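You operate a simulated robot arm through the tools that you are given. There is no shell and no other tool.

The job below is to be done with a simulated robot arm. You get a single attempt, and the scene is never put back.

## Task
Set the yellow gem on the purple Lucky sign's pale patch with green glue.
Fine: first cover the patch using the glue dabber, stand it back in its cup, put the lid back on the pot; leave the other glue lids and the green Breezy sign. Set down upright: glue dabber. A coat counts when it lies all over at full strength: go over it till it gets no stronger.
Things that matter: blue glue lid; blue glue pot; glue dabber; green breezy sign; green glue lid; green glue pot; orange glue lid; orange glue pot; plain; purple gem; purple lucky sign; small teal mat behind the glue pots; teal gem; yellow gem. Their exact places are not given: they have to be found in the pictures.

Only the result counts: the job must be done as asked and must still hold three seconds after the hand-in. Knocking over, shifting, dropping, spilling or breaking anything else fails it. A push-on lid holds only when it is set on centred and level and pressed home; a screw cap is set on level and turned clockwise until tight.

## Robot
A 6-joint arm with a two-finger parallel gripper on a trunk, on a base that drives. Base frame: it is fixed to the floor where the robot stands at the start and does not move with it; the origin is under the middle of the robot, x ahead of it, y to its left, z up; the surface under the hand at the start is at about z = 0.882. Readings come in m, degrees, newtons and seconds.
Its first joint turns from -166.0 to 166.0 degrees. Places, roughly: blue glue lid [0.6, -0.2, 0.9]; blue glue lid (6x6x3 cm) [0.6, -0.2, 0.9]; blue glue pot [0.6, -0.2, 0.9]; green glue lid [0.6, -0.3, 0.9]; green glue lid (6x6x3 cm) [0.6, -0.3, 0.9]; green glue pot [0.6, -0.3, 0.9]; orange glue lid [0.6, -0.3, 0.9]; orange glue lid (6x6x3 cm) [0.6, -0.3, 0.9]; orange glue pot [0.6, -0.3, 0.9]; plain [0.5, 0, 0.9]; small teal mat behind the glue pots [0.7, -0.3, 0.9]. Payload 3.91 kg.
The tool frame sits at the grasp point between the pads (the TCP): z along the fingers, y along the line on which they close. The tips reach 0.03 m beyond it. The gripper opens to 0.11 m. The fingers are 0.02 m wide and 0.01 m thick; the gripper's body (0.048 by 0.112 m) begins 0.055 m behind the TCP.
Orientation is that of the tool frame in the base frame, as a unit quaternion [w, x, y, z]. With the fingers straight down and closing along the base's y, the tool's x points along the base's -x, its y along +y and its z along -z.

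## Interface
- The arm moves only by the tool servo_tool. Its argument "commands" is a list of rows, each a list of 3 entries, a list of its own where there are three numbers: the shift along the tool's x, y, z in m, then the turn, a rotation vector about the tool's x, y, z in rad, then the gripper command, from -1 (shut) to 1 (fully open), values between in proportion. In form: [[[x, y, z], [ax, ay, az], hand], ...]. A call has 1 to 20 rows; each row shifts and turns the commanded pose from where the row before left it, along the tool's axes as they then stand. A row lasts 0.2 s, in which the tool goes at most 0.05 m and 8.6 degrees; a call with a longer step from one row to the next is refused whole, and so is a gripper value outside its range. A pose out of reach is approached as far as the arm can. The call stops where the force on the tool passes 40 N (or 10 N more than at its start, if that is more) or the arm is blocked; 0.2 s more then pass. The fingers move at their own pace (about 0.153 m/s each) and stop on an object; they squeeze with about 39 N. The grip force told is the motor's: it shows also when the fingers shut on nothing. Time passes only in rows, and 0.2 s behind the last, so rows that do not move let the fingers close. It gives the time, the measured TCP pose, the force on the tool (base axes), the opening and the grip force at its end, in the units of the frame above (readings bear some noise), with the torque about the TCP (base axes, N m) and any sound that the robot's microphone picked up.
- Cameras (640 x 400 px; columns grow to the right, rows downward): "scene" is now at [0.2042, 0.1829, 1.3755]; the picture's right is [-0.57, -0.82, 0.00], its down [-0.43, 0.30, -0.85] and it looks along [0.70, -0.49, -0.52] (base axes); focal length 258 px, centre (320, 200). "wrist" rides on the gripper at [0.072, 0.017, -0.103] in the tool frame; the picture's right is [-0.23, 0.97, 0.00], its down [-0.76, -0.18, -0.62] and it looks along [-0.61, -0.14, 0.78] (tool axes); focal length 222 px, centre (320, 200).
- capture(camera): a new picture of that camera. It takes no simulated time.
- drive_base(legs): drives the robot by 1 to 6 legs, each [ahead, turn to the left] in m and degrees, along the robot's own axes; the way and the turn of a leg run together, so that a leg with both is an arc; at most 1.5 m and 180 degrees a leg. The arm and the cameras ride along, it lands a little off, and it stops where it bumps. It gives what a move gives.
- turn_head(pan, tilt): turns the head with the scene camera to pan (to the left, within 120 degrees either way) and tilt (down, from -29 to 69), counted from straight ahead of the robot. It gives what a move gives.
- point_at(camera, pixels): for up to 12 pixels [column, row] of the newest picture of that camera ("zoom" is the newest enlarged one), the place [x, y, z] in the base frame of the surface seen there, good to about 0.003 m. It takes no simulated time.
- close_up(camera, box): a new picture of the part [left, top, right, bottom] of that camera's present view, enlarged. It takes no simulated time.
- sign_off(): hands the job in; it is judged then, once.

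Unless the task says otherwise, let go and move clear before handing in.

The tools are called after "Emit:" as a command line: name --argument value ..., lists and objects as JSON in quotes. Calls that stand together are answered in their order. servo_tool: Moves the arm, as the interface text tells. Its arguments: {"type":"object","properties":{"commands":{"type":"array","items":{"type":"array"}}},"required":["commands"]} The other tools are called the same way: drive_base (legs) drives the base; turn_head (pan, tilt) turns the head that bears the scene camera; capture (camera) takes a picture; point_at (camera, pixels) gives the place of the surface under pixels of a picture; close_up (camera, box) takes an enlarged picture of a part of a camera's view; sign_off () hands the job in.

At the start:

```text
time: 0.0
tool_pos: [0.5936, -0.2417, 1.1998]
orientation: [0.0, 0.0, 1.0, 0.0]
contact_force: [-1.2, 0.2, 0.1]
ft_torque: [0.01, -0.01, 0.0]
grip_width: 0.1098
finger_force: 0.1
robot x, y, heading: [-0.0021, 0.001, 0.1]
head pan, tilt: [-34.8, 31.3]
```

scene: 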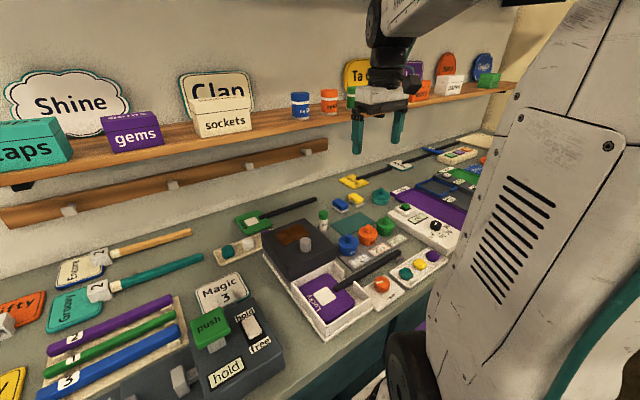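
wrist: 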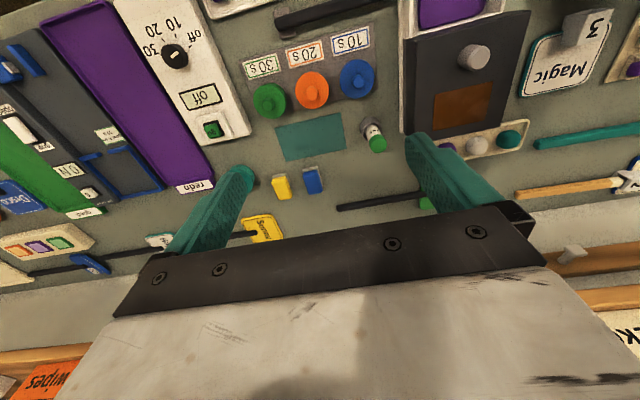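

The scene picture shows the pots with lids at about (347,243), (367,233) and (384,225), a purple sign in a box near (325,300), and gems in a tray near (405,272). I'll enlarge these areas to see the details.

Emit:
close_up --camera "scene" --box '[250, 180, 450, 340]'

Emit:
close_up --camera "wrist" --box '[220, 0, 540, 200]'

```text
2.50 times, centred on (350, 260) of scene
```

zoom: 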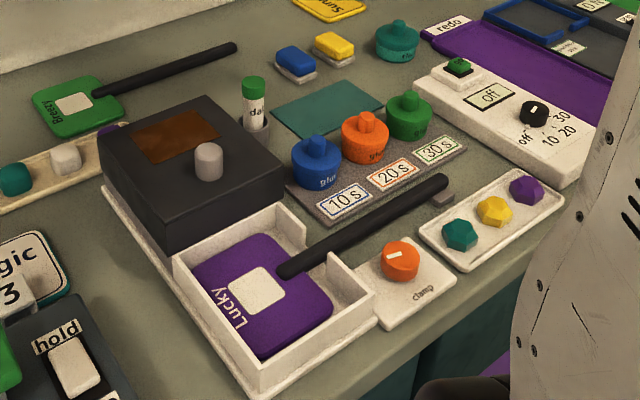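

```text
2.00 times, centred on (380, 100) of wrist
```

zoom: 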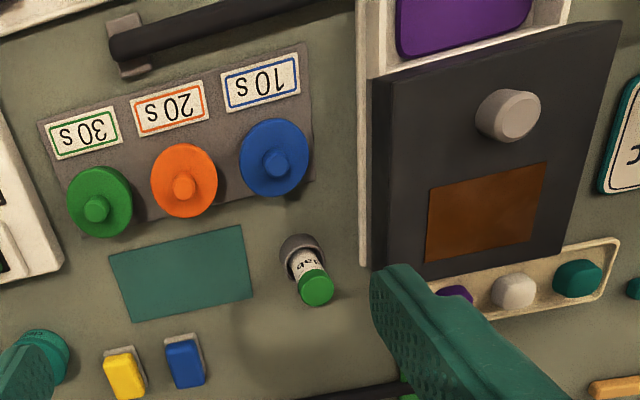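

The zoom shows the dabber in a cup at (255,105), the green pot rightmost with a "30 s" label, and the Lucky sign in a white box with a clamp knob. I'll zoom tighter on the sign, the pots, and the gems.

Emit:
close_up --camera "scene" --box '[290, 255, 370, 340]'

Emit:
close_up --camera "scene" --box '[335, 205, 415, 265]'

Emit:
close_up --camera "scene" --box '[365, 240, 445, 310]'

Emit:
close_up --camera "scene" --box '[300, 190, 370, 240]'

```text
4.71 times, centred on (330, 298) of scene
```

zoom: 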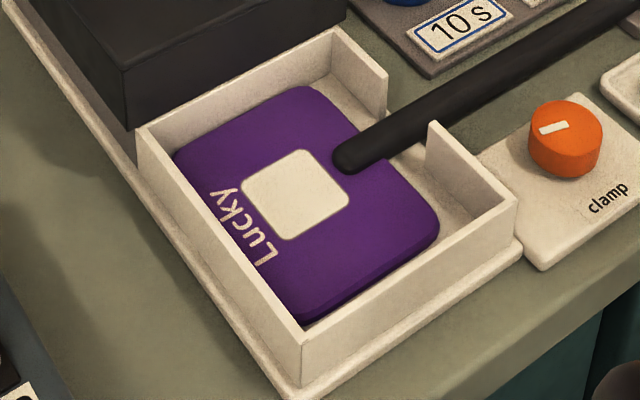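

```text
6.67 times, centred on (375, 235) of scene
```

zoom: 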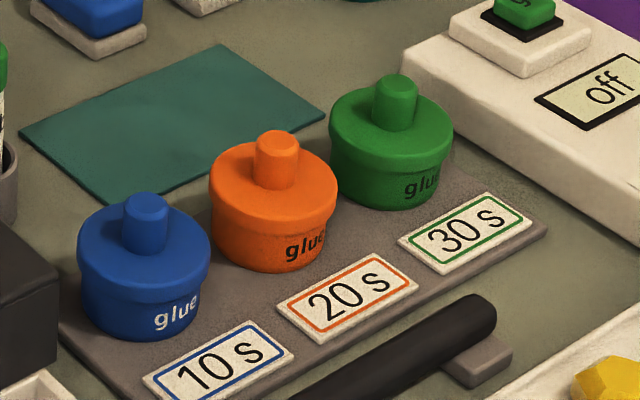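

```text
5.71 times, centred on (405, 275) of scene
```

zoom: 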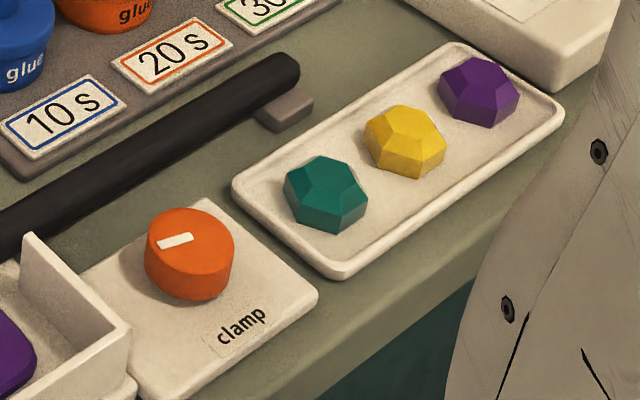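

```text
8.00 times, centred on (335, 215) of scene
```

zoom: 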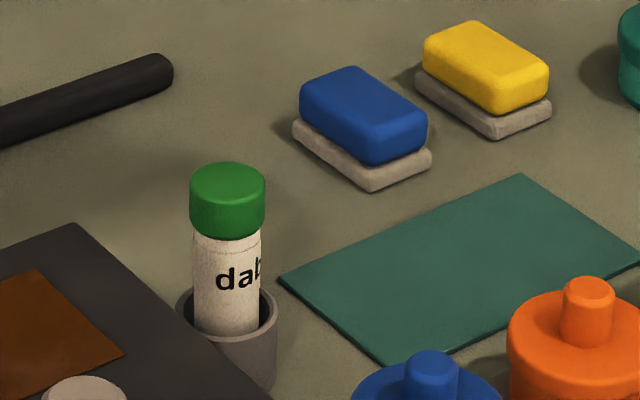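

The dabber stands upright in a grey cup with a green top end, and the teal mat is free. I'll measure positions of all the key things via the first scene picture.

Emit:
capture --camera "scene"

Emit:
close_up --camera "scene" --box '[290, 190, 450, 290]'

```text
taken
```

scene: 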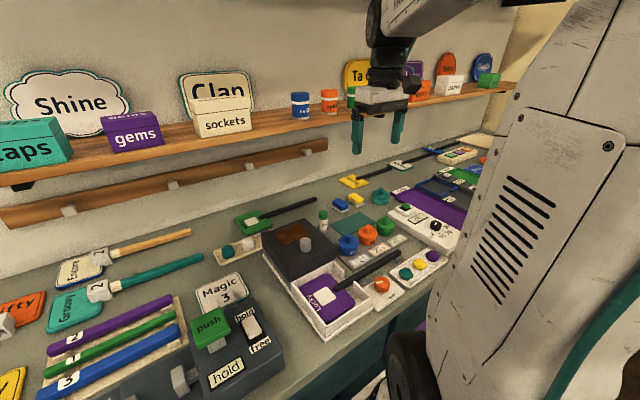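

```text
4.00 times, centred on (370, 240) of scene
```

zoom: 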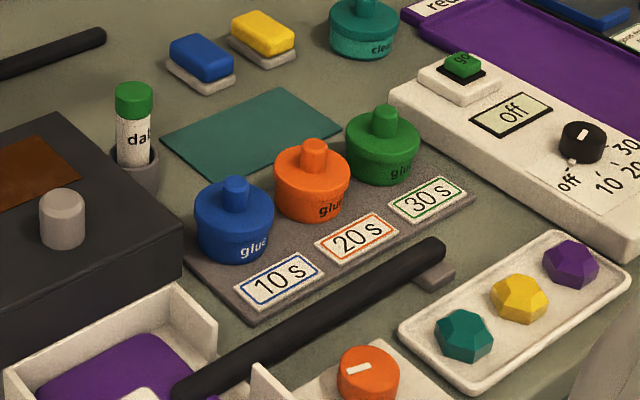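

The zoom gives a clear view of the pots, timer, gems and dabber. I'll measure the key points in it.

Emit:
point_at --camera "zoom" --pixels '[[385, 118], [383, 135], [405, 145], [313, 150], [235, 188], [133, 95], [250, 135], [520, 290], [465, 325], [572, 255], [368, 360], [270, 320]]'

Emit:
point_at --camera "scene" --pixels '[[325, 296], [310, 290], [331, 289], [318, 302], [336, 299], [296, 285], [337, 332], [379, 309], [336, 262], [306, 241], [400, 252], [383, 285]]'

```text
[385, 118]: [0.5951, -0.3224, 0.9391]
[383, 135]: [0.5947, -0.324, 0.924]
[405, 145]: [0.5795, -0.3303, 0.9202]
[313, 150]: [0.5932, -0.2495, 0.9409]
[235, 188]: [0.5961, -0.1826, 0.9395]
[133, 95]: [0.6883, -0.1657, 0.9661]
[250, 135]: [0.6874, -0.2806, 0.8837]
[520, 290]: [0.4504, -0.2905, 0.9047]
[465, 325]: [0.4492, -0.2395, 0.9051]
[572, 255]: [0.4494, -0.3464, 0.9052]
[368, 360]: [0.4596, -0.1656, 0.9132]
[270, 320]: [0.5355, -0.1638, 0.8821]
```

```text
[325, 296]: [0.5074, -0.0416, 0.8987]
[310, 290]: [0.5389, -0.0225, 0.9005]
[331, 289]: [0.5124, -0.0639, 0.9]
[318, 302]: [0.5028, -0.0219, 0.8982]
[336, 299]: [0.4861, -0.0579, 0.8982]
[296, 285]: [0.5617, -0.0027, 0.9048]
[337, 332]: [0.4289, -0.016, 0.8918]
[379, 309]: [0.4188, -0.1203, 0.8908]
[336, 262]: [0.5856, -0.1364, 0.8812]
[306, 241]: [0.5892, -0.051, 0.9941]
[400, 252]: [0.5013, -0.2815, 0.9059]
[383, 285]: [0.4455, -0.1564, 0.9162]
```

Patch centre is near (0.508, -0.042, 0.899) and gems near (0.45, -0.29, 0.905), which are inside the arm's minimum reach, so I'll back the base up about 0.14 m and re-look.

Emit:
drive_base --legs '[[-0.14, 0]]'

```text
time: 1.3
tool_pos: [0.4537, -0.24, 1.1996]
orientation: [0.0, -0.002, 1.0, 0.0]
contact_force: [0.2, -0.1, 0.4]
ft_torque: [-0.03, -0.01, -0.01]
grip_width: 0.11
finger_force: 0.1
robot x, y, heading: [-0.1394, 0.0013, 0.4]
head pan, tilt: [-34.8, 31.3]
```

The base moved back to x = -0.139 with the tool at (0.454, -0.240, 1.200). Now I'll take new pictures.

Emit:
capture --camera "scene"

Emit:
capture --camera "wrist"

```text
taken
```

scene: 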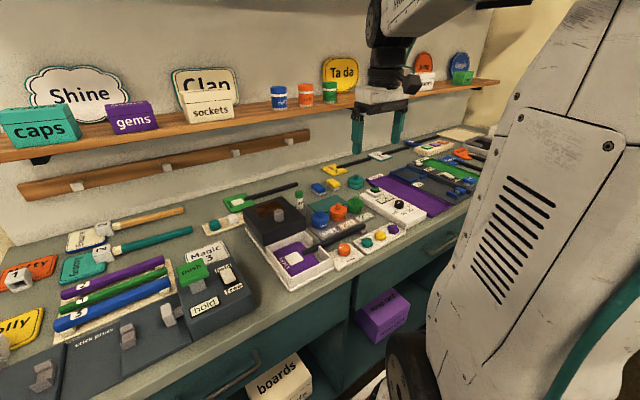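

```text
taken
```

wrist: 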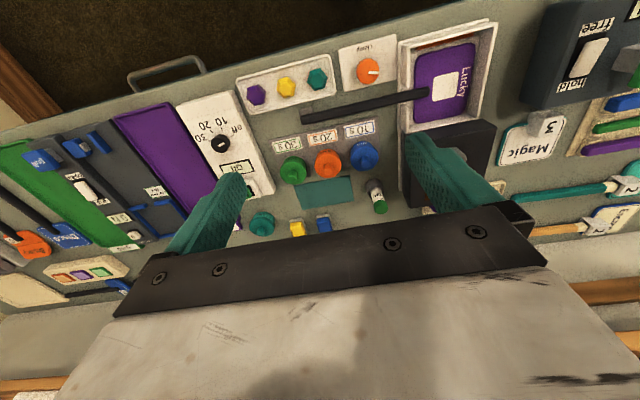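

The wrist view now shows everything I need. I'll enlarge the sign/gems part and the pots/dabber part and measure.

Emit:
close_up --camera "wrist" --box '[390, 20, 518, 100]'

Emit:
point_at --camera "wrist" --pixels '[[431, 72], [459, 72], [431, 100], [459, 100], [445, 86], [410, 45], [492, 30], [485, 125], [413, 118], [400, 100], [427, 93], [305, 118]]'

Emit:
close_up --camera "wrist" --box '[250, 130, 410, 230]'

```text
5.00 times, centred on (454, 60) of wrist
```

zoom: 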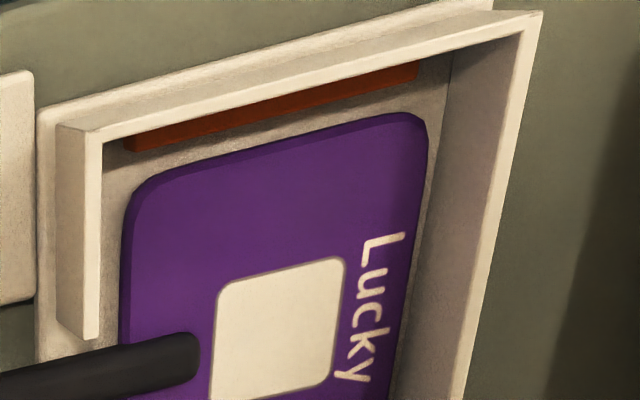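

```text
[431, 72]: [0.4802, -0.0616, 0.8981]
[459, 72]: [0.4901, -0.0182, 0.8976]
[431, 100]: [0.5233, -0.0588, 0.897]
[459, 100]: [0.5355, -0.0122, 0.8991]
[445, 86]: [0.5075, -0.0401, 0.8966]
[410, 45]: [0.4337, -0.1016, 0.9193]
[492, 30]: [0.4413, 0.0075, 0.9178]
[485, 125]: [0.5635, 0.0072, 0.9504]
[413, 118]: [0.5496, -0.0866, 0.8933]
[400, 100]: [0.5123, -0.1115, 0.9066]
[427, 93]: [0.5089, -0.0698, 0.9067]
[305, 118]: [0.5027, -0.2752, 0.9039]
```

```text
4.00 times, centred on (330, 180) of wrist
```

zoom: 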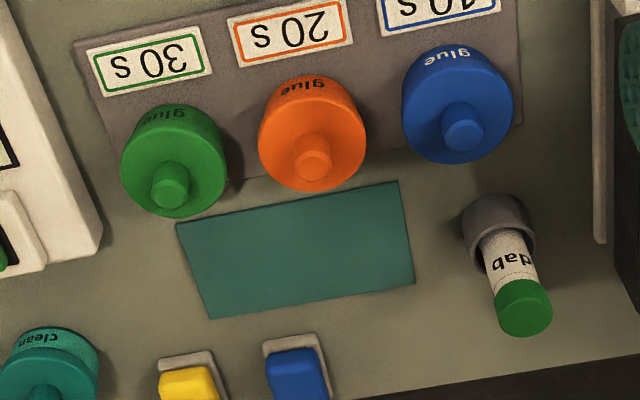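

I see the green pot lid at zoom (172,160), the mat with corners (178,222),(398,182),(415,283),(212,318), and the dabber at (523,308). I'll measure these points.

Emit:
point_at --camera "zoom" --pixels '[[171, 188], [171, 170], [125, 170], [222, 160], [170, 108], [180, 212], [182, 225], [396, 186], [411, 280], [214, 314], [523, 300], [523, 325]]'

Emit:
point_at --camera "wrist" --pixels '[[286, 84], [256, 93], [318, 78], [286, 78], [286, 92], [279, 85], [294, 84], [368, 70]]'

Emit:
close_up --camera "wrist" --box '[230, 50, 358, 130]'

```text
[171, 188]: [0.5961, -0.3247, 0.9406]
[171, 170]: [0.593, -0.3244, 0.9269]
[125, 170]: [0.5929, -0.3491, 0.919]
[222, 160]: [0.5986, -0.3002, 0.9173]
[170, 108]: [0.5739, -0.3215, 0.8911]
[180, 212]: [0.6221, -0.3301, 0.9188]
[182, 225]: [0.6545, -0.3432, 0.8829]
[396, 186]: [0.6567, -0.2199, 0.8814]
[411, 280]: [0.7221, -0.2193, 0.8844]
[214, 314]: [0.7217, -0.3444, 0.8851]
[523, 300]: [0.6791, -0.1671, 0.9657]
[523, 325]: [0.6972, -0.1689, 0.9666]
```

```text
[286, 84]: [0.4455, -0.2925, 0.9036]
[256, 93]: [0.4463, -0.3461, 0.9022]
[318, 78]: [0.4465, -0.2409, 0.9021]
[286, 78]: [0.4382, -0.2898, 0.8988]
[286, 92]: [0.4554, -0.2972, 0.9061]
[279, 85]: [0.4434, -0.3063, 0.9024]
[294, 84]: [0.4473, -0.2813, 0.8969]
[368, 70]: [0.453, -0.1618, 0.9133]
```

```text
5.00 times, centred on (294, 90) of wrist
```

zoom: 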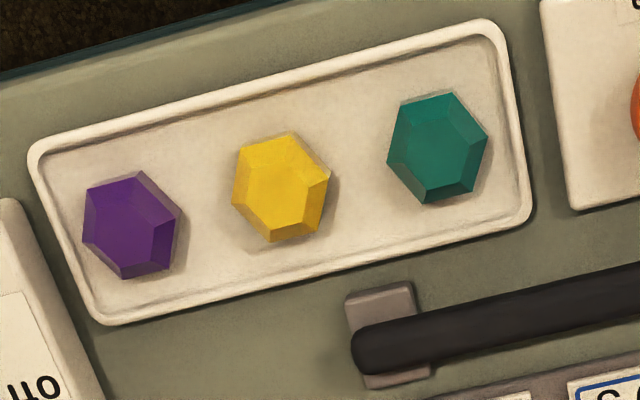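

The green lid knob is centred near (0.597, -0.3245) with top about 0.942 and lid top 0.926. I'll move above it with the fingers part-closed and look again.

Emit:
servo_tool --commands '[[[-0.0205, -0.0121, 0.0243], [0, 0, 0], -0.1], [[-0.0205, -0.0121, 0.0243], [0, 0, 0], -0.1], [[-0.0205, -0.0121, 0.0243], [0, 0, 0], -0.1], [[-0.0205, -0.0121, 0.0243], [0, 0, 0], -0.1], [[-0.0205, -0.0121, 0.0243], [0, 0, 0], -0.1], [[-0.0205, -0.0121, 0.0243], [0, 0, 0], -0.1], [[-0.0205, -0.0121, 0.0243], [0, 0, 0], -0.1], [[0, 0, 0], [0, 0, 0], -0.1], [[0, 0, 0], [0, 0, 0], -0.1]]'

Emit:
capture --camera "wrist"

```text
time: 3.3
tool_pos: [0.5993, -0.3225, 1.0307]
orientation: [0.0, -0.002, 1.0, 0.0]
contact_force: [-0.6, 0.4, -0.9]
ft_torque: [-0.01, 0.02, 0.01]
grip_width: 0.0493
finger_force: 0.0
robot x, y, heading: [-0.1393, -0.0074, 0.4]
head pan, tilt: [-34.8, 31.3]
```

```text
taken
```

wrist: 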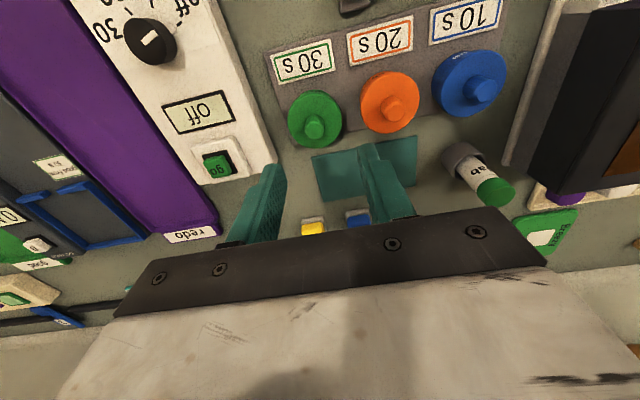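

The tool is above the green pot at (0.599, -0.3225, 1.031). I'll zoom in on the pots and dabber from the wrist for finer measurement.

Emit:
close_up --camera "wrist" --box '[270, 70, 430, 170]'

Emit:
point_at --camera "wrist" --pixels '[[314, 130], [306, 130], [323, 130], [314, 122], [314, 139], [289, 122], [341, 118], [313, 91], [318, 146], [493, 188], [516, 190], [478, 190]]'

```text
4.00 times, centred on (350, 120) of wrist
```

zoom: 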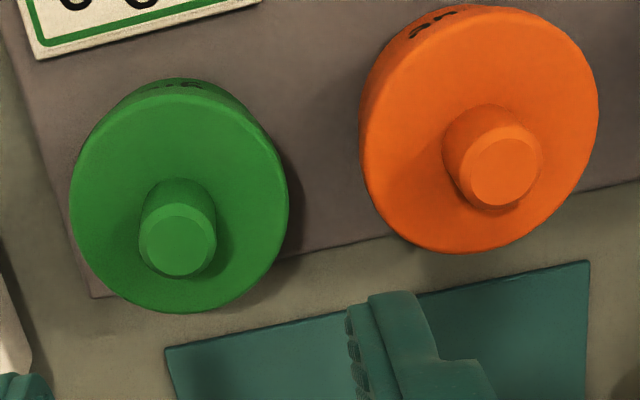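

```text
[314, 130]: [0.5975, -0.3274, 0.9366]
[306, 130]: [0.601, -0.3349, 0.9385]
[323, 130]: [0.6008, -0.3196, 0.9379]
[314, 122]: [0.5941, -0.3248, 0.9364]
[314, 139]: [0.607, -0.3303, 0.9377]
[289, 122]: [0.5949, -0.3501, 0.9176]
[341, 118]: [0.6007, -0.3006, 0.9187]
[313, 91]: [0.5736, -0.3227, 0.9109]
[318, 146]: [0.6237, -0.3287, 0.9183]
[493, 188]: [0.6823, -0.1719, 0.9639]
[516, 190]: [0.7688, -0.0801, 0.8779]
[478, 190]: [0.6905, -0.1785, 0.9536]
```

The knob centre reads about (0.600, -0.327) with top at 0.938 and lid top about 0.919. I'll lower so the tips are at ~0.923 and close on the knob.

Emit:
servo_tool --commands '[[[-0.0005, -0.0018, 0.026], [0, 0, 0], -0.1], [[0, -0.0017, 0.026], [0, 0, 0], -0.1], [[0, 0, 0.015], [0, 0, 0], -0.1], [[0, 0, 0.0102], [0, 0, 0], -0.1], [[0, 0, 0], [0, 0, 0], -0.1]]'

Emit:
capture --camera "wrist"

```text
time: 4.5
tool_pos: [0.5972, -0.3272, 0.9527]
orientation: [0.0, -0.003, 1.0, 0.0]
contact_force: [0.1, 0.2, 0.2]
ft_torque: [-0.05, 0.0, 0.03]
grip_width: 0.0495
finger_force: 0.1
robot x, y, heading: [-0.1398, 0.0008, 0.4]
head pan, tilt: [-34.8, 31.3]
```

```text
taken
```

wrist: 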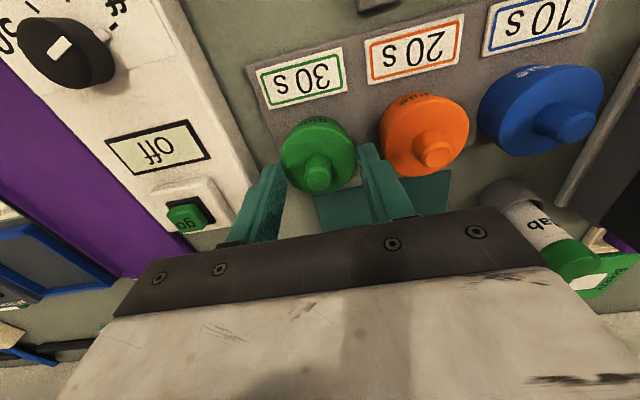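

The knob at (318,172) sits between the tips, and the readings show no contact. I'll close on it.

Emit:
servo_tool --commands '[[[0, 0, 0], [0, 0, 0], -1], [[0, 0, 0], [0, 0, 0], -1], [[0, 0, 0], [0, 0, 0], -1]]'

Emit:
capture --camera "wrist"

```text
time: 5.3
tool_pos: [0.5988, -0.3282, 0.9527]
orientation: [0.0, -0.001, 1.0, 0.0]
contact_force: [0.3, -5.2, 2.9]
ft_torque: [-0.22, -0.07, 0.0]
grip_width: 0.0144
finger_force: 38.7
robot x, y, heading: [-0.1422, 0.0004, 0.2]
head pan, tilt: [-34.8, 31.3]
heard: snap
```

```text
taken
```

wrist: 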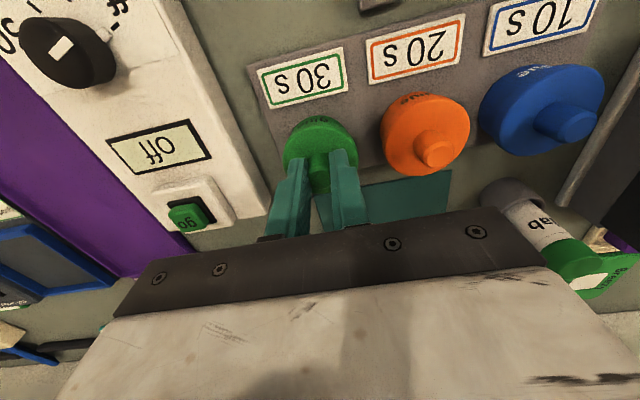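

The fingers hold the knob (width 0.0144 m) and I heard a snap, so the lid seems to have popped loose. I'll lift straight up gently.

Emit:
servo_tool --commands '[[[0, 0, -0.005], [0, 0, 0], -1], [[0, 0, -0.005], [0, 0, 0], -1], [[0, 0, -0.01], [0, 0, 0], -1], [[0, 0, -0.01], [0, 0, 0], -1], [[0, 0, -0.01], [0, 0, 0], -1], [[0, 0, 0], [0, 0, 0], -1]]'

Emit:
capture --camera "wrist"

Emit:
capture --camera "scene"

```text
time: 6.7
tool_pos: [0.5979, -0.3263, 0.9933]
orientation: [0.0, -0.002, 1.0, 0.0]
contact_force: [-0.4, 0.1, -0.7]
ft_torque: [-0.03, -0.03, 0.01]
grip_width: 0.0146
finger_force: 39.3
robot x, y, heading: [-0.1386, -0.0017, 0.2]
head pan, tilt: [-34.8, 31.3]
```

```text
taken
```

wrist: 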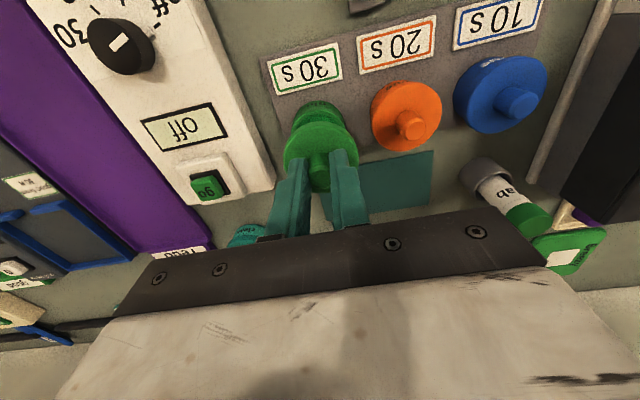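

```text
taken
```

scene: 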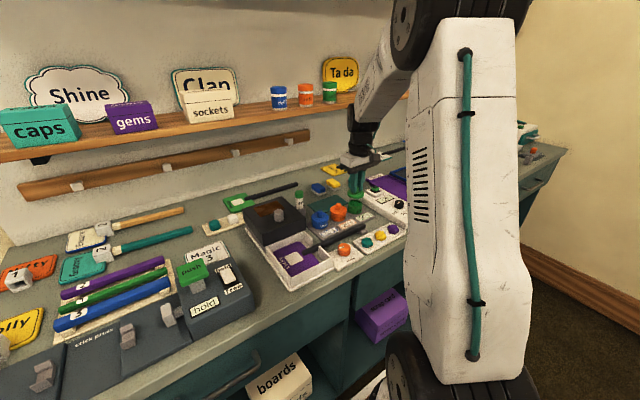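

The lid seems to have come off the pot cleanly (wrist view shows the pot beneath at (318,115)). I'll zoom to confirm.

Emit:
close_up --camera "scene" --box '[290, 165, 418, 245]'

Emit:
close_up --camera "wrist" --box '[240, 50, 448, 180]'

```text
5.00 times, centred on (354, 205) of scene
```

zoom: 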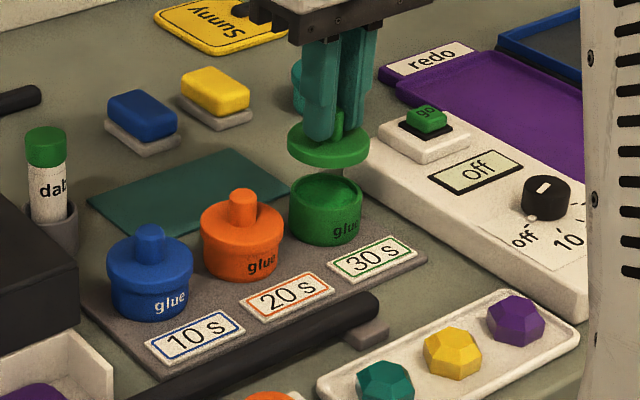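

```text
3.08 times, centred on (344, 115) of wrist
```

zoom: 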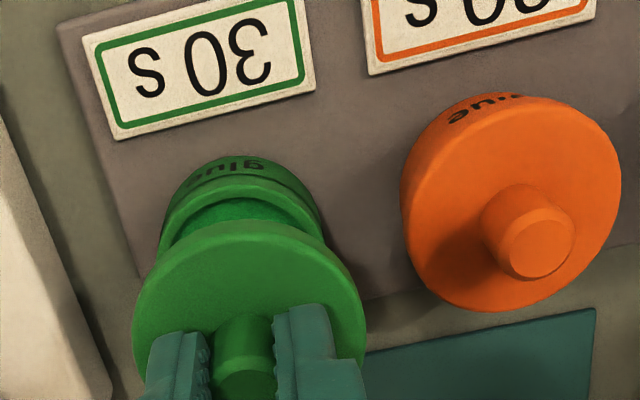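

The lid is off, level and clear of the open green pot. I'll carry it over the mat (centre about (0.688, -0.288)) and lower to just above it.

Emit:
servo_tool --commands '[[[-0.0226, 0.0095, 0], [0, 0, 0], -1], [[-0.0226, 0.0095, 0], [0, 0, 0], -1], [[-0.0226, 0.0095, 0], [0, 0, 0], -1], [[-0.0226, 0.0095, 0], [0, 0, 0], -1], [[0, 0, 0.02], [0, 0, 0], -1], [[0, 0, 0.02], [0, 0, 0], -1], [[0, 0, 0.014], [0, 0, 0], -1], [[0, 0, 0], [0, 0, 0], -1]]'

Emit:
capture --camera "wrist"

Emit:
close_up --camera "scene" --box '[290, 165, 418, 245]'

```text
time: 8.5
tool_pos: [0.687, -0.2897, 0.9388]
orientation: [-0.001, -0.003, 1.0, 0.0]
contact_force: [0.2, 0.2, -0.1]
ft_torque: [0.03, 0.02, -0.01]
grip_width: 0.0144
finger_force: 38.8
robot x, y, heading: [-0.1385, -0.0004, 0.6]
head pan, tilt: [-34.8, 31.3]
```

```text
taken
```

wrist: 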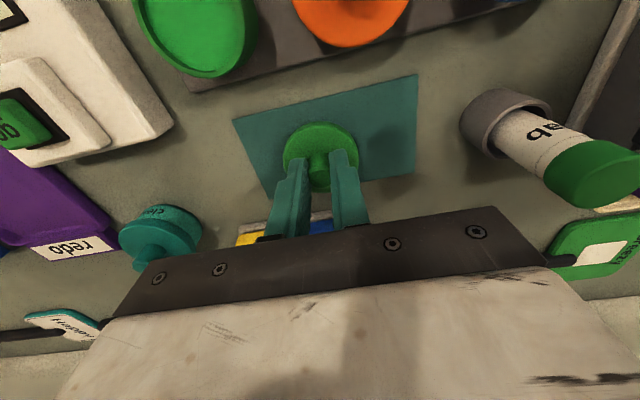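

```text
5.00 times, centred on (354, 205) of scene
```

zoom: 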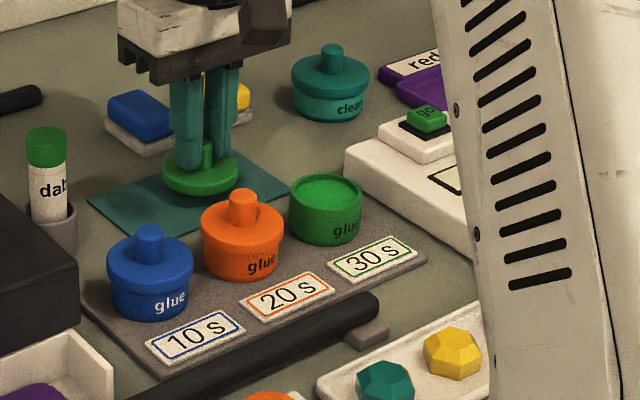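

The lid hovers just over the mat with clear margins. I'll lower in small steps and watch the force.

Emit:
servo_tool --commands '[[[0, 0, 0.002], [0, 0, 0], -1], [[0, 0, 0.002], [0, 0, 0], -1], [[0, 0, 0.002], [0, 0, 0], -1], [[0, 0, 0], [0, 0, 0], -1]]'

```text
time: 9.5
tool_pos: [0.6879, -0.2899, 0.9315]
orientation: [-0.001, -0.003, 1.0, 0.0]
contact_force: [0.7, -0.2, 0.2]
ft_torque: [-0.01, -0.03, -0.02]
grip_width: 0.0144
finger_force: 39.1
robot x, y, heading: [-0.1419, -0.0008, 0.3]
head pan, tilt: [-34.8, 31.3]
```

Emit:
servo_tool --commands '[[[0, 0, 0.001], [0, 0, 0], -1], [[0, 0, 0.001], [0, 0, 0], -1], [[0, 0, 0], [0, 0, 0], -1]]'

Emit:
close_up --camera "scene" --box '[306, 182, 370, 222]'

```text
time: 10.3
tool_pos: [0.6877, -0.2895, 0.9288]
orientation: [0.0, -0.003, 1.0, 0.0]
contact_force: [0.6, 0.0, 1.2]
ft_torque: [0.02, 0.02, 0.01]
grip_width: 0.0142
finger_force: 39.0
robot x, y, heading: [-0.1413, -0.0006, 0.2]
head pan, tilt: [-34.8, 31.3]
```

```text
10.00 times, centred on (338, 202) of scene
```

zoom: 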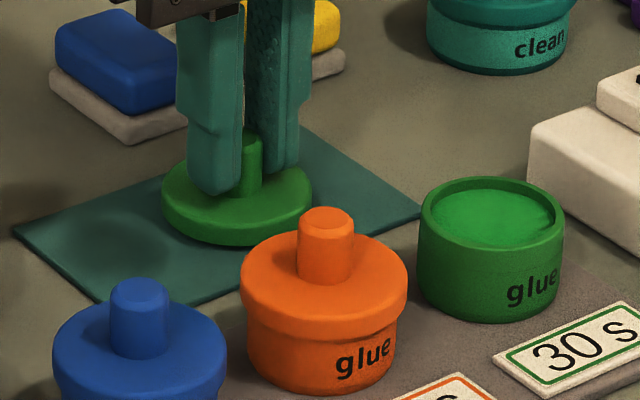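

The glue fills the pot almost to its rim; the lid is nearly touching the mat. I'll lower a bit further till contact.

Emit:
servo_tool --commands '[[[0, 0, 0.001], [0, 0, 0], -1], [[0, 0, 0.001], [0, 0, 0], -1], [[0, 0, 0], [0, 0, 0], -1]]'

```text
time: 11.1
tool_pos: [0.6869, -0.2888, 0.9278]
orientation: [0.001, -0.002, 1.0, -0.001]
contact_force: [-0.3, -1.0, 0.7]
ft_torque: [0.02, 0.06, 0.03]
grip_width: 0.0144
finger_force: 39.1
robot x, y, heading: [-0.1408, -0.0009, 0.3]
head pan, tilt: [-34.8, 31.3]
```

No clear contact force yet (0.7 N). I'll continue down in 1 mm steps.

Emit:
servo_tool --commands '[[[0, 0, 0.001], [0, 0, 0], -1], [[0, 0, 0.001], [0, 0, 0], -1], [[0, 0, 0], [0, 0, 0], -1]]'

```text
time: 11.9
tool_pos: [0.6864, -0.2893, 0.9268]
orientation: [0.0, -0.003, 1.0, 0.0]
contact_force: [0.6, -0.7, 11.0]
ft_torque: [0.16, 0.05, -0.03]
grip_width: 0.0145
finger_force: 39.1
robot x, y, heading: [-0.1396, -0.0004, 0.3]
head pan, tilt: [-34.8, 31.3]
```

Contact at 11 N with the lid flat on the mat. I'll back off 1 mm, open, and rise clear.

Emit:
servo_tool --commands '[[[0, 0, -0.0008], [0, 0, 0], -1], [[0, 0, 0], [0, 0, 0], -0.3], [[0, 0, 0], [0, 0, 0], -0.1], [[0, 0, 0], [0, 0, 0], -0.1], [[0, 0, -0.02], [0, 0, 0], -0.1], [[0, 0, -0.04], [0, 0, 0], -0.1], [[0, 0, -0.04], [0, 0, 0], -0.1], [[0, 0, 0], [0, 0, 0], -0.1]]'

Emit:
capture --camera "wrist"

Emit:
close_up --camera "scene" --box '[290, 165, 418, 245]'

```text
time: 13.7
tool_pos: [0.6895, -0.2891, 1.0275]
orientation: [0.0, -0.003, 1.0, 0.0]
contact_force: [-0.2, 0.3, 0.4]
ft_torque: [0.0, -0.02, -0.01]
grip_width: 0.0493
finger_force: 0.1
robot x, y, heading: [-0.1357, -0.0011, 0.6]
head pan, tilt: [-34.8, 31.3]
```

```text
taken
```

wrist: 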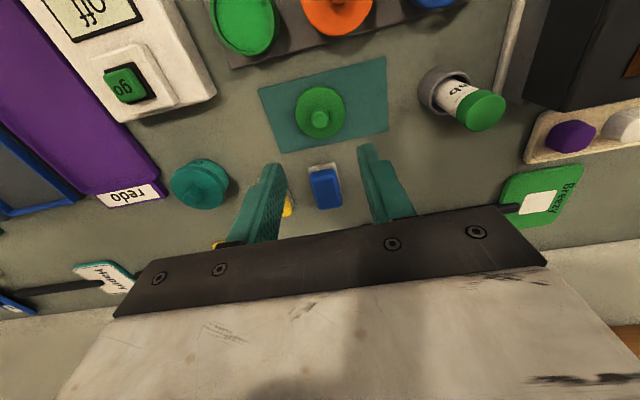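

```text
5.00 times, centred on (354, 205) of scene
```

zoom: 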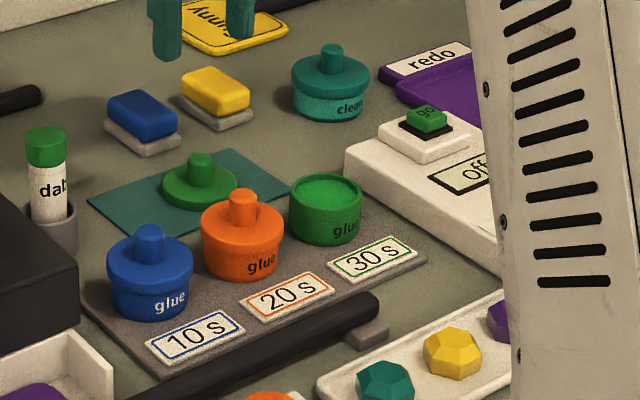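

The lid rests flat on the mat. Now I'll measure the open pot, lid, and dabber precisely in this wrist view.

Emit:
close_up --camera "wrist" --box '[400, 40, 528, 120]'

Emit:
point_at --camera "wrist" --pixels '[[320, 118], [299, 113], [342, 111], [320, 138], [318, 90], [482, 108], [460, 104], [504, 108], [482, 92], [482, 126], [244, 20], [272, 15]]'

```text
5.00 times, centred on (464, 80) of wrist
```

zoom: 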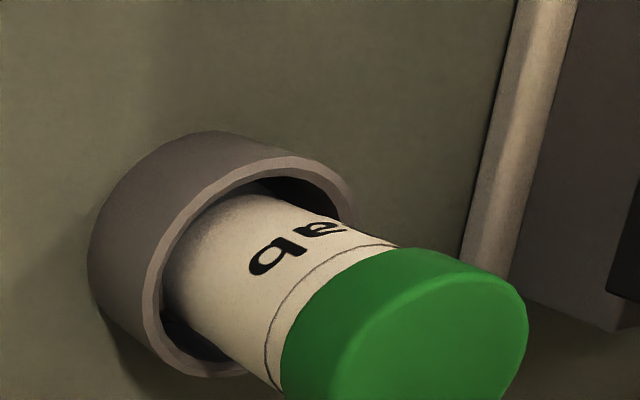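

```text
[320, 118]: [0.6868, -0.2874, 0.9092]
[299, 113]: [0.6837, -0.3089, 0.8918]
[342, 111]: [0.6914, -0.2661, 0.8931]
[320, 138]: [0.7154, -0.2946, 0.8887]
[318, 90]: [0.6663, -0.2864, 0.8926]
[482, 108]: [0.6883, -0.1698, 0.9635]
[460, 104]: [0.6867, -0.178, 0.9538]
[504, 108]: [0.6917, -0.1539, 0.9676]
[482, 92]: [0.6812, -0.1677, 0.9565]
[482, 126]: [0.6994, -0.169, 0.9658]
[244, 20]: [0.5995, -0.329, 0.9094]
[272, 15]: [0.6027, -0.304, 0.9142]
```

The dabber's body sits in a wider grey cup. I'll measure the cup rim and body points in this zoom.

Emit:
point_at --camera "zoom" --pixels '[[150, 300], [345, 195], [220, 150], [240, 370], [200, 345], [300, 178], [400, 340], [440, 370], [510, 300], [290, 330], [200, 250], [330, 260]]'

Emit:
close_up --camera "scene" --box '[280, 180, 328, 220]'

```text
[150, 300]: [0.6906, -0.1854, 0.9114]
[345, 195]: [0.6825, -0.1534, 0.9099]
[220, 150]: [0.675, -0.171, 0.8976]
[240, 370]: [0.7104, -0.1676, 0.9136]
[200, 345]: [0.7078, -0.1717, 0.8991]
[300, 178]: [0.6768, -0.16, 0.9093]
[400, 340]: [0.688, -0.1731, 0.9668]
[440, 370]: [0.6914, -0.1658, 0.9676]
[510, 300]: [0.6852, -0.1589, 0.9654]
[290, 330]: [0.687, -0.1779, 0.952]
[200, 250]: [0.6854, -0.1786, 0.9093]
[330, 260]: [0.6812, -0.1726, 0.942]
```

```text
10.00 times, centred on (304, 200) of scene
```

zoom: 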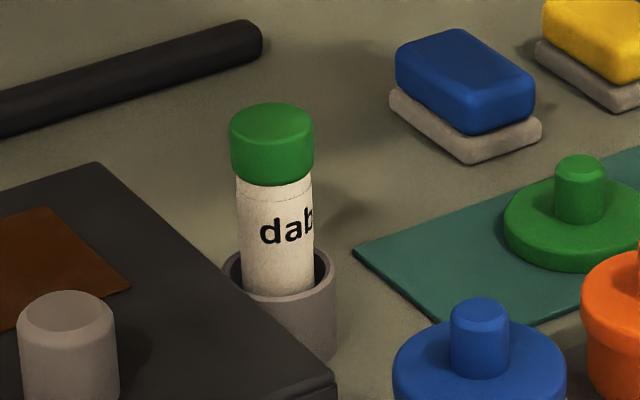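

The cup rim is at z≈0.911 centred about (0.691,-0.168), and the dabber about (0.690,-0.167). Before gripping I'll check how near the dark hood is to the hand's path.

Emit:
point_at --camera "zoom" --pixels '[[330, 370], [100, 170], [200, 240], [270, 310], [68, 305], [85, 360], [60, 215]]'

Emit:
point_at --camera "wrist" --pixels '[[524, 95], [600, 115], [512, 60], [500, 90], [535, 60], [530, 90]]'

```text
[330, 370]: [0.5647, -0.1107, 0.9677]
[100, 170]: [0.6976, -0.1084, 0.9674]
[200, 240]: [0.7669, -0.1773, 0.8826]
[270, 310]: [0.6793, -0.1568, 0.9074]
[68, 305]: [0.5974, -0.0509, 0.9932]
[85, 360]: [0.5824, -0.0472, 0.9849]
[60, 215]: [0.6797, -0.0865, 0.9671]
```

```text
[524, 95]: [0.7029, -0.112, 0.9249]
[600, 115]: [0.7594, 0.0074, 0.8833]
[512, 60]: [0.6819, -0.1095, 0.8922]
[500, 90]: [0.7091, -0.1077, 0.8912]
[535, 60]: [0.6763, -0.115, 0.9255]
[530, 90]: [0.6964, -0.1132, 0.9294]
```

The hood's top is at z≈0.967 with its side face at y≈-0.11, so the hand clears it. I'll move over the dabber and check alignment before descending.

Emit:
servo_tool --commands '[[[-0.0005, 0.0308, 0], [0, 0, 0], -0.1], [[-0.0005, 0.0308, 0], [0, 0, 0], -0.1], [[-0.0005, 0.0308, 0], [0, 0, 0], -0.1], [[-0.0005, 0.0308, 0], [0, 0, 0], -0.1], [[0, 0, 0], [0, 0, 0], -0.1], [[0, 0, 0], [0, 0, 0], -0.1]]'

Emit:
capture --camera "wrist"

```text
time: 15.1
tool_pos: [0.6888, -0.1628, 1.0268]
orientation: [0.001, -0.003, 1.0, 0.001]
contact_force: [0.0, -0.2, 0.4]
ft_torque: [0.02, -0.02, 0.0]
grip_width: 0.0495
finger_force: 0.0
robot x, y, heading: [-0.1428, -0.0009, 0.3]
head pan, tilt: [-34.8, 31.3]
```

```text
taken
```

wrist: 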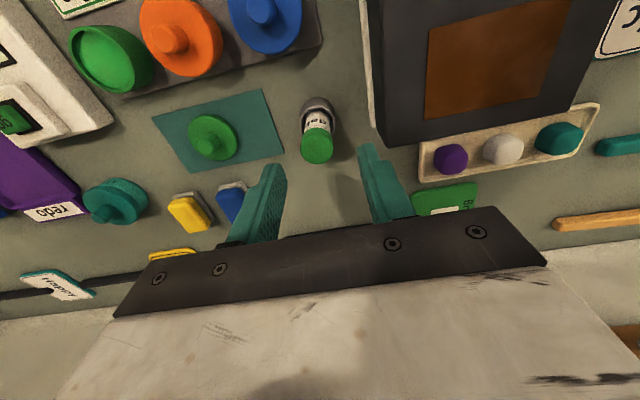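

The dabber top shows at (317,146). I'll measure it again to align the hand.

Emit:
point_at --camera "wrist" --pixels '[[317, 146], [303, 146], [331, 146], [317, 135], [317, 160], [304, 115], [333, 113], [318, 98]]'

Emit:
close_up --camera "wrist" --box '[272, 80, 368, 170]'

Emit:
servo_tool --commands '[[[0, 0, 0], [0, 0, 0], -0.1]]'

```text
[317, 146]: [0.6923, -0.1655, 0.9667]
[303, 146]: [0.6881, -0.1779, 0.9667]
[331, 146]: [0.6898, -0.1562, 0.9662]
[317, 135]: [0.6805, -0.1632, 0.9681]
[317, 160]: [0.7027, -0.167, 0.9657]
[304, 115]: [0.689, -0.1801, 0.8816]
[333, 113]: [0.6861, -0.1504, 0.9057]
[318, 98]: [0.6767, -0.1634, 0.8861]
```

```text
4.44 times, centred on (320, 125) of wrist
```

zoom: 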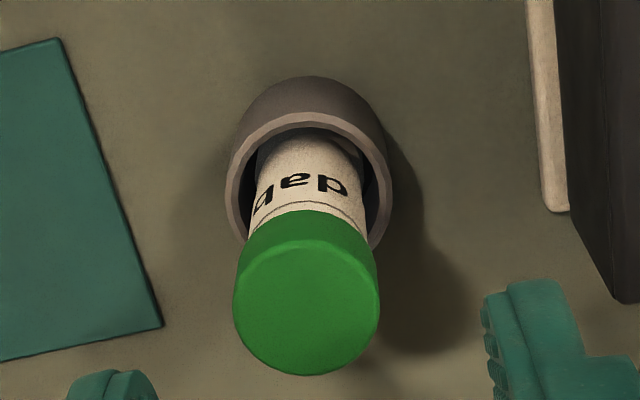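

```text
time: 15.5
tool_pos: [0.688, -0.1636, 1.0267]
orientation: [0.0, -0.003, 1.0, -0.001]
contact_force: [0.4, -0.8, 0.2]
ft_torque: [0.03, 0.03, -0.01]
grip_width: 0.0494
finger_force: 0.0
robot x, y, heading: [-0.1403, -0.003, 0.2]
head pan, tilt: [-34.8, 31.3]
```

The dabber centre reads (0.691,-0.1666) and the tool is at (0.688,-0.163), so I'll shift a little and descend to z≈0.945, keeping the tips above the cup rim (0.911).

Emit:
servo_tool --commands '[[[-0.0024, -0.0032, 0], [0, 0, 0], -0.1], [[0, 0, 0.03], [0, 0, 0], -0.1], [[0, 0, 0.03], [0, 0, 0], -0.1], [[0, 0, 0.0217], [0, 0, 0], -0.1], [[0, 0, 0], [0, 0, 0], -0.1], [[0, 0, 0], [0, 0, 0], -0.1]]'

Emit:
capture --camera "wrist"

```text
time: 16.9
tool_pos: [0.6899, -0.1692, 0.9449]
orientation: [0.0, -0.003, 1.0, 0.0]
contact_force: [-0.3, -0.1, -0.7]
ft_torque: [0.02, 0.01, 0.04]
grip_width: 0.0494
finger_force: 0.2
robot x, y, heading: [-0.1367, 0.0027, 0.6]
head pan, tilt: [-34.8, 31.3]
```

```text
taken
```

wrist: 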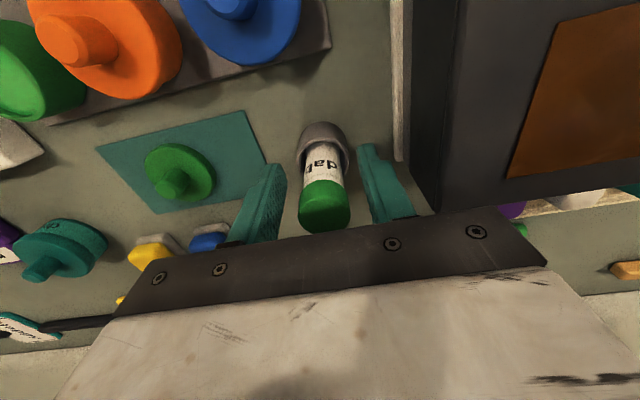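

The dabber stands centred between the fingers (column ~324). I'll close on it.

Emit:
servo_tool --commands '[[[0, 0, 0], [0, 0, 0], -1], [[0, 0, 0], [0, 0, 0], -1], [[0, 0, 0], [0, 0, 0], -1]]'

Emit:
capture --camera "wrist"

```text
time: 17.7
tool_pos: [0.69, -0.1692, 0.9449]
orientation: [0.0, -0.003, 1.0, 0.0]
contact_force: [-0.5, 0.4, 0.0]
ft_torque: [0.03, -0.01, 0.0]
grip_width: 0.0258
finger_force: 38.6
robot x, y, heading: [-0.1422, 0.0005, 0.2]
head pan, tilt: [-34.8, 31.3]
```

```text
taken
```

wrist: 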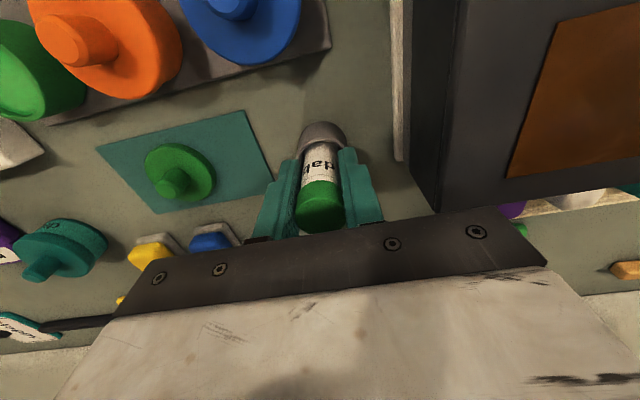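

Gripped at width 0.0258 m with hardly any side force. I'll lift it straight out of the cup and look at its lower end.

Emit:
servo_tool --commands '[[[0, 0, -0.01], [0, 0, 0], -1], [[0, 0, -0.02], [0, 0, 0], -1], [[0, 0, -0.025], [0, 0, 0], -1], [[0, 0, -0.025], [0, 0, 0], -1], [[0, 0, 0], [0, 0, 0], -1]]'

Emit:
capture --camera "scene"

Emit:
close_up --camera "scene" --box '[270, 140, 370, 220]'

Emit:
capture --camera "wrist"

```text
time: 18.9
tool_pos: [0.6919, -0.1689, 1.0262]
orientation: [0.0, -0.003, 1.0, 0.0]
contact_force: [-0.1, -0.3, 0.4]
ft_torque: [0.01, 0.0, 0.01]
grip_width: 0.0256
finger_force: 39.0
robot x, y, heading: [-0.14, -0.0013, 0.3]
head pan, tilt: [-34.8, 31.3]
```

```text
taken
```

scene: 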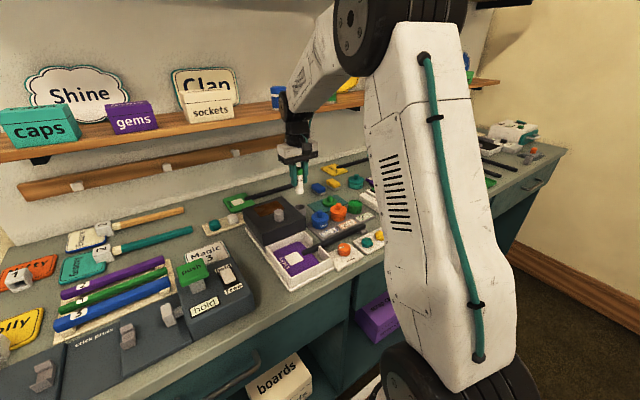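

```text
5.00 times, centred on (320, 180) of scene
```

zoom: 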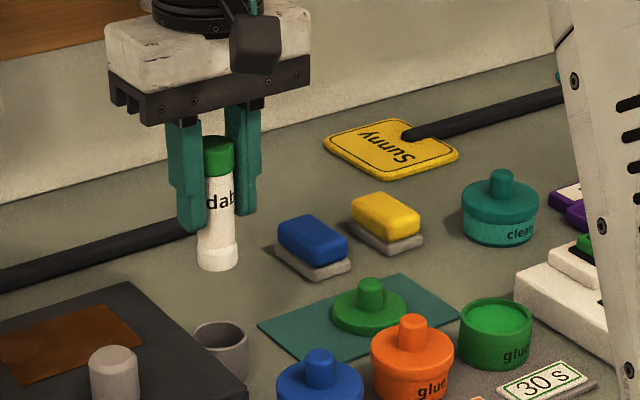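

```text
taken
```

wrist: 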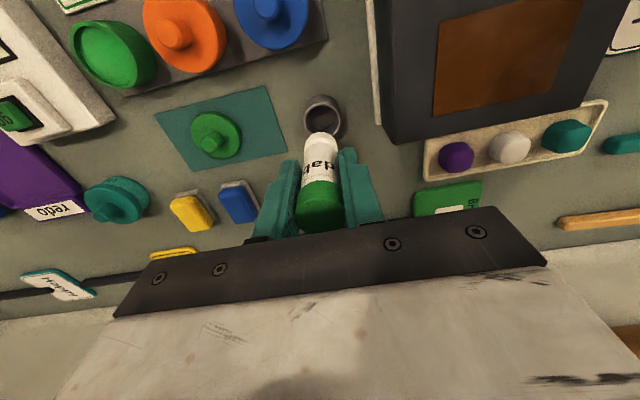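

The lower end carries a white pad, so the dabbing tip is at the bottom. I'll measure the pad's bottom and the empty cup.

Emit:
point_at --camera "zoom" --pixels '[[217, 267], [217, 255], [205, 258], [230, 258], [217, 245], [217, 235]]'

Emit:
close_up --camera "wrist" --box '[272, 80, 368, 170]'

```text
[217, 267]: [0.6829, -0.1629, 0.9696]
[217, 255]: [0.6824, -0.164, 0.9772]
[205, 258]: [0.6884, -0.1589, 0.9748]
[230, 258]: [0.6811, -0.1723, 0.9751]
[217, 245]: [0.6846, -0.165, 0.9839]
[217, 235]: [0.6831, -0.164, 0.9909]
```

```text
4.44 times, centred on (320, 125) of wrist
```

zoom: 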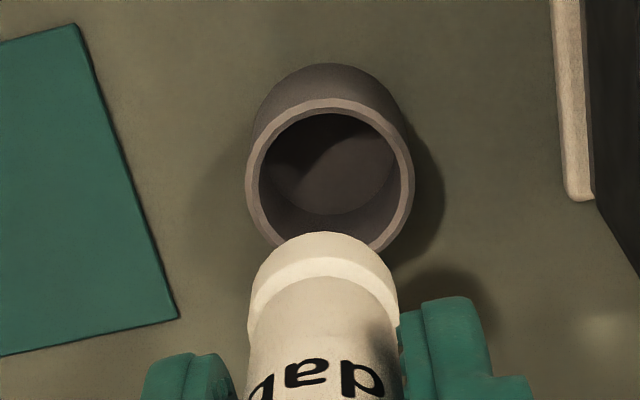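

The pad's bottom is about 0.0575 m below the TCP, and the cup (rim centred at zoom (330,180)) is empty and fixed in place. I'll carry the dabber over the open green pot and check alignment.

Emit:
servo_tool --commands '[[[0.0184, -0.0316, 0], [0, 0, 0], -1], [[0.0184, -0.0316, 0], [0, 0, 0], -1], [[0.0184, -0.0316, 0], [0, 0, 0], -1], [[0.0184, -0.0316, 0], [0, 0, 0], -1], [[0.0184, -0.0314, 0], [0, 0, 0], -1], [[0, 0, 0.02], [0, 0, 0], -1], [[0, 0, 0.015], [0, 0, 0], -1], [[0, 0, 0], [0, 0, 0], -1]]'

Emit:
capture --camera "wrist"

Emit:
capture --camera "scene"

```text
time: 20.7
tool_pos: [0.6002, -0.3271, 0.9898]
orientation: [0.0, -0.003, 1.0, 0.0]
contact_force: [0.1, 0.2, -0.1]
ft_torque: [-0.03, -0.03, 0.0]
grip_width: 0.0254
finger_force: 39.0
robot x, y, heading: [-0.1401, -0.0005, 0.5]
head pan, tilt: [-34.8, 31.3]
```

```text
taken
```

wrist: 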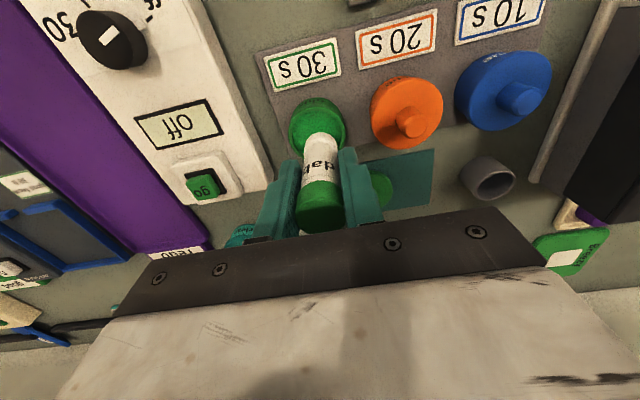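

```text
taken
```

scene: 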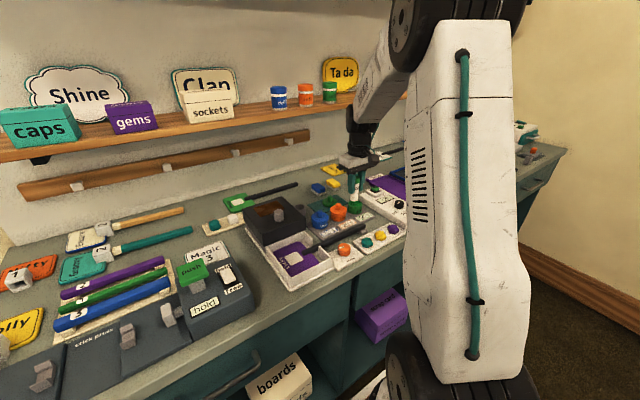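

Emit:
close_up --camera "wrist" --box '[272, 80, 400, 180]'

Emit:
close_up --camera "scene" --box '[320, 160, 400, 230]'

Emit:
point_at --camera "wrist" --pixels '[[290, 128], [346, 125], [318, 100], [318, 110], [300, 115], [335, 112], [293, 138], [344, 138]]'

```text
4.00 times, centred on (336, 130) of wrist
```

zoom: 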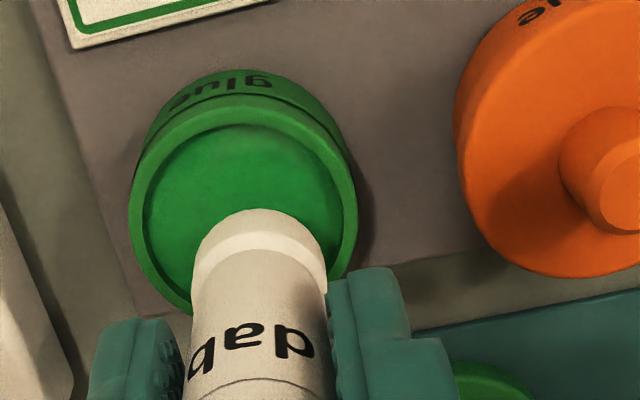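

```text
5.71 times, centred on (360, 195) of scene
```

zoom: 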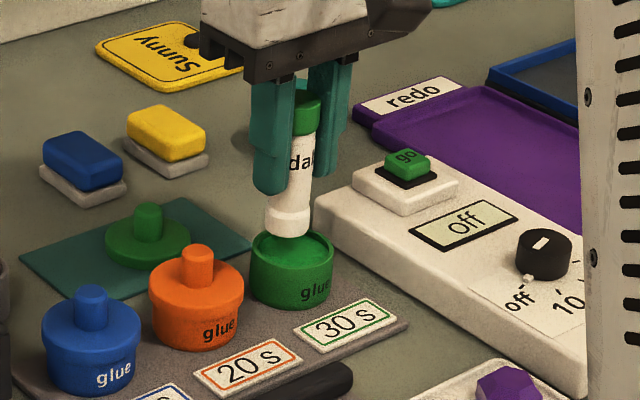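

```text
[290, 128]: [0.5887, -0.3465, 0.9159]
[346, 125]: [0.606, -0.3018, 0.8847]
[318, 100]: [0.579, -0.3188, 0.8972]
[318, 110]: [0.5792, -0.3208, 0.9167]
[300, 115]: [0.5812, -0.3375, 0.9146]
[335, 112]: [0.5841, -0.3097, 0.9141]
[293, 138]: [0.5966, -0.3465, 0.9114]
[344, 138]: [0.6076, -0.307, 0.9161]
```

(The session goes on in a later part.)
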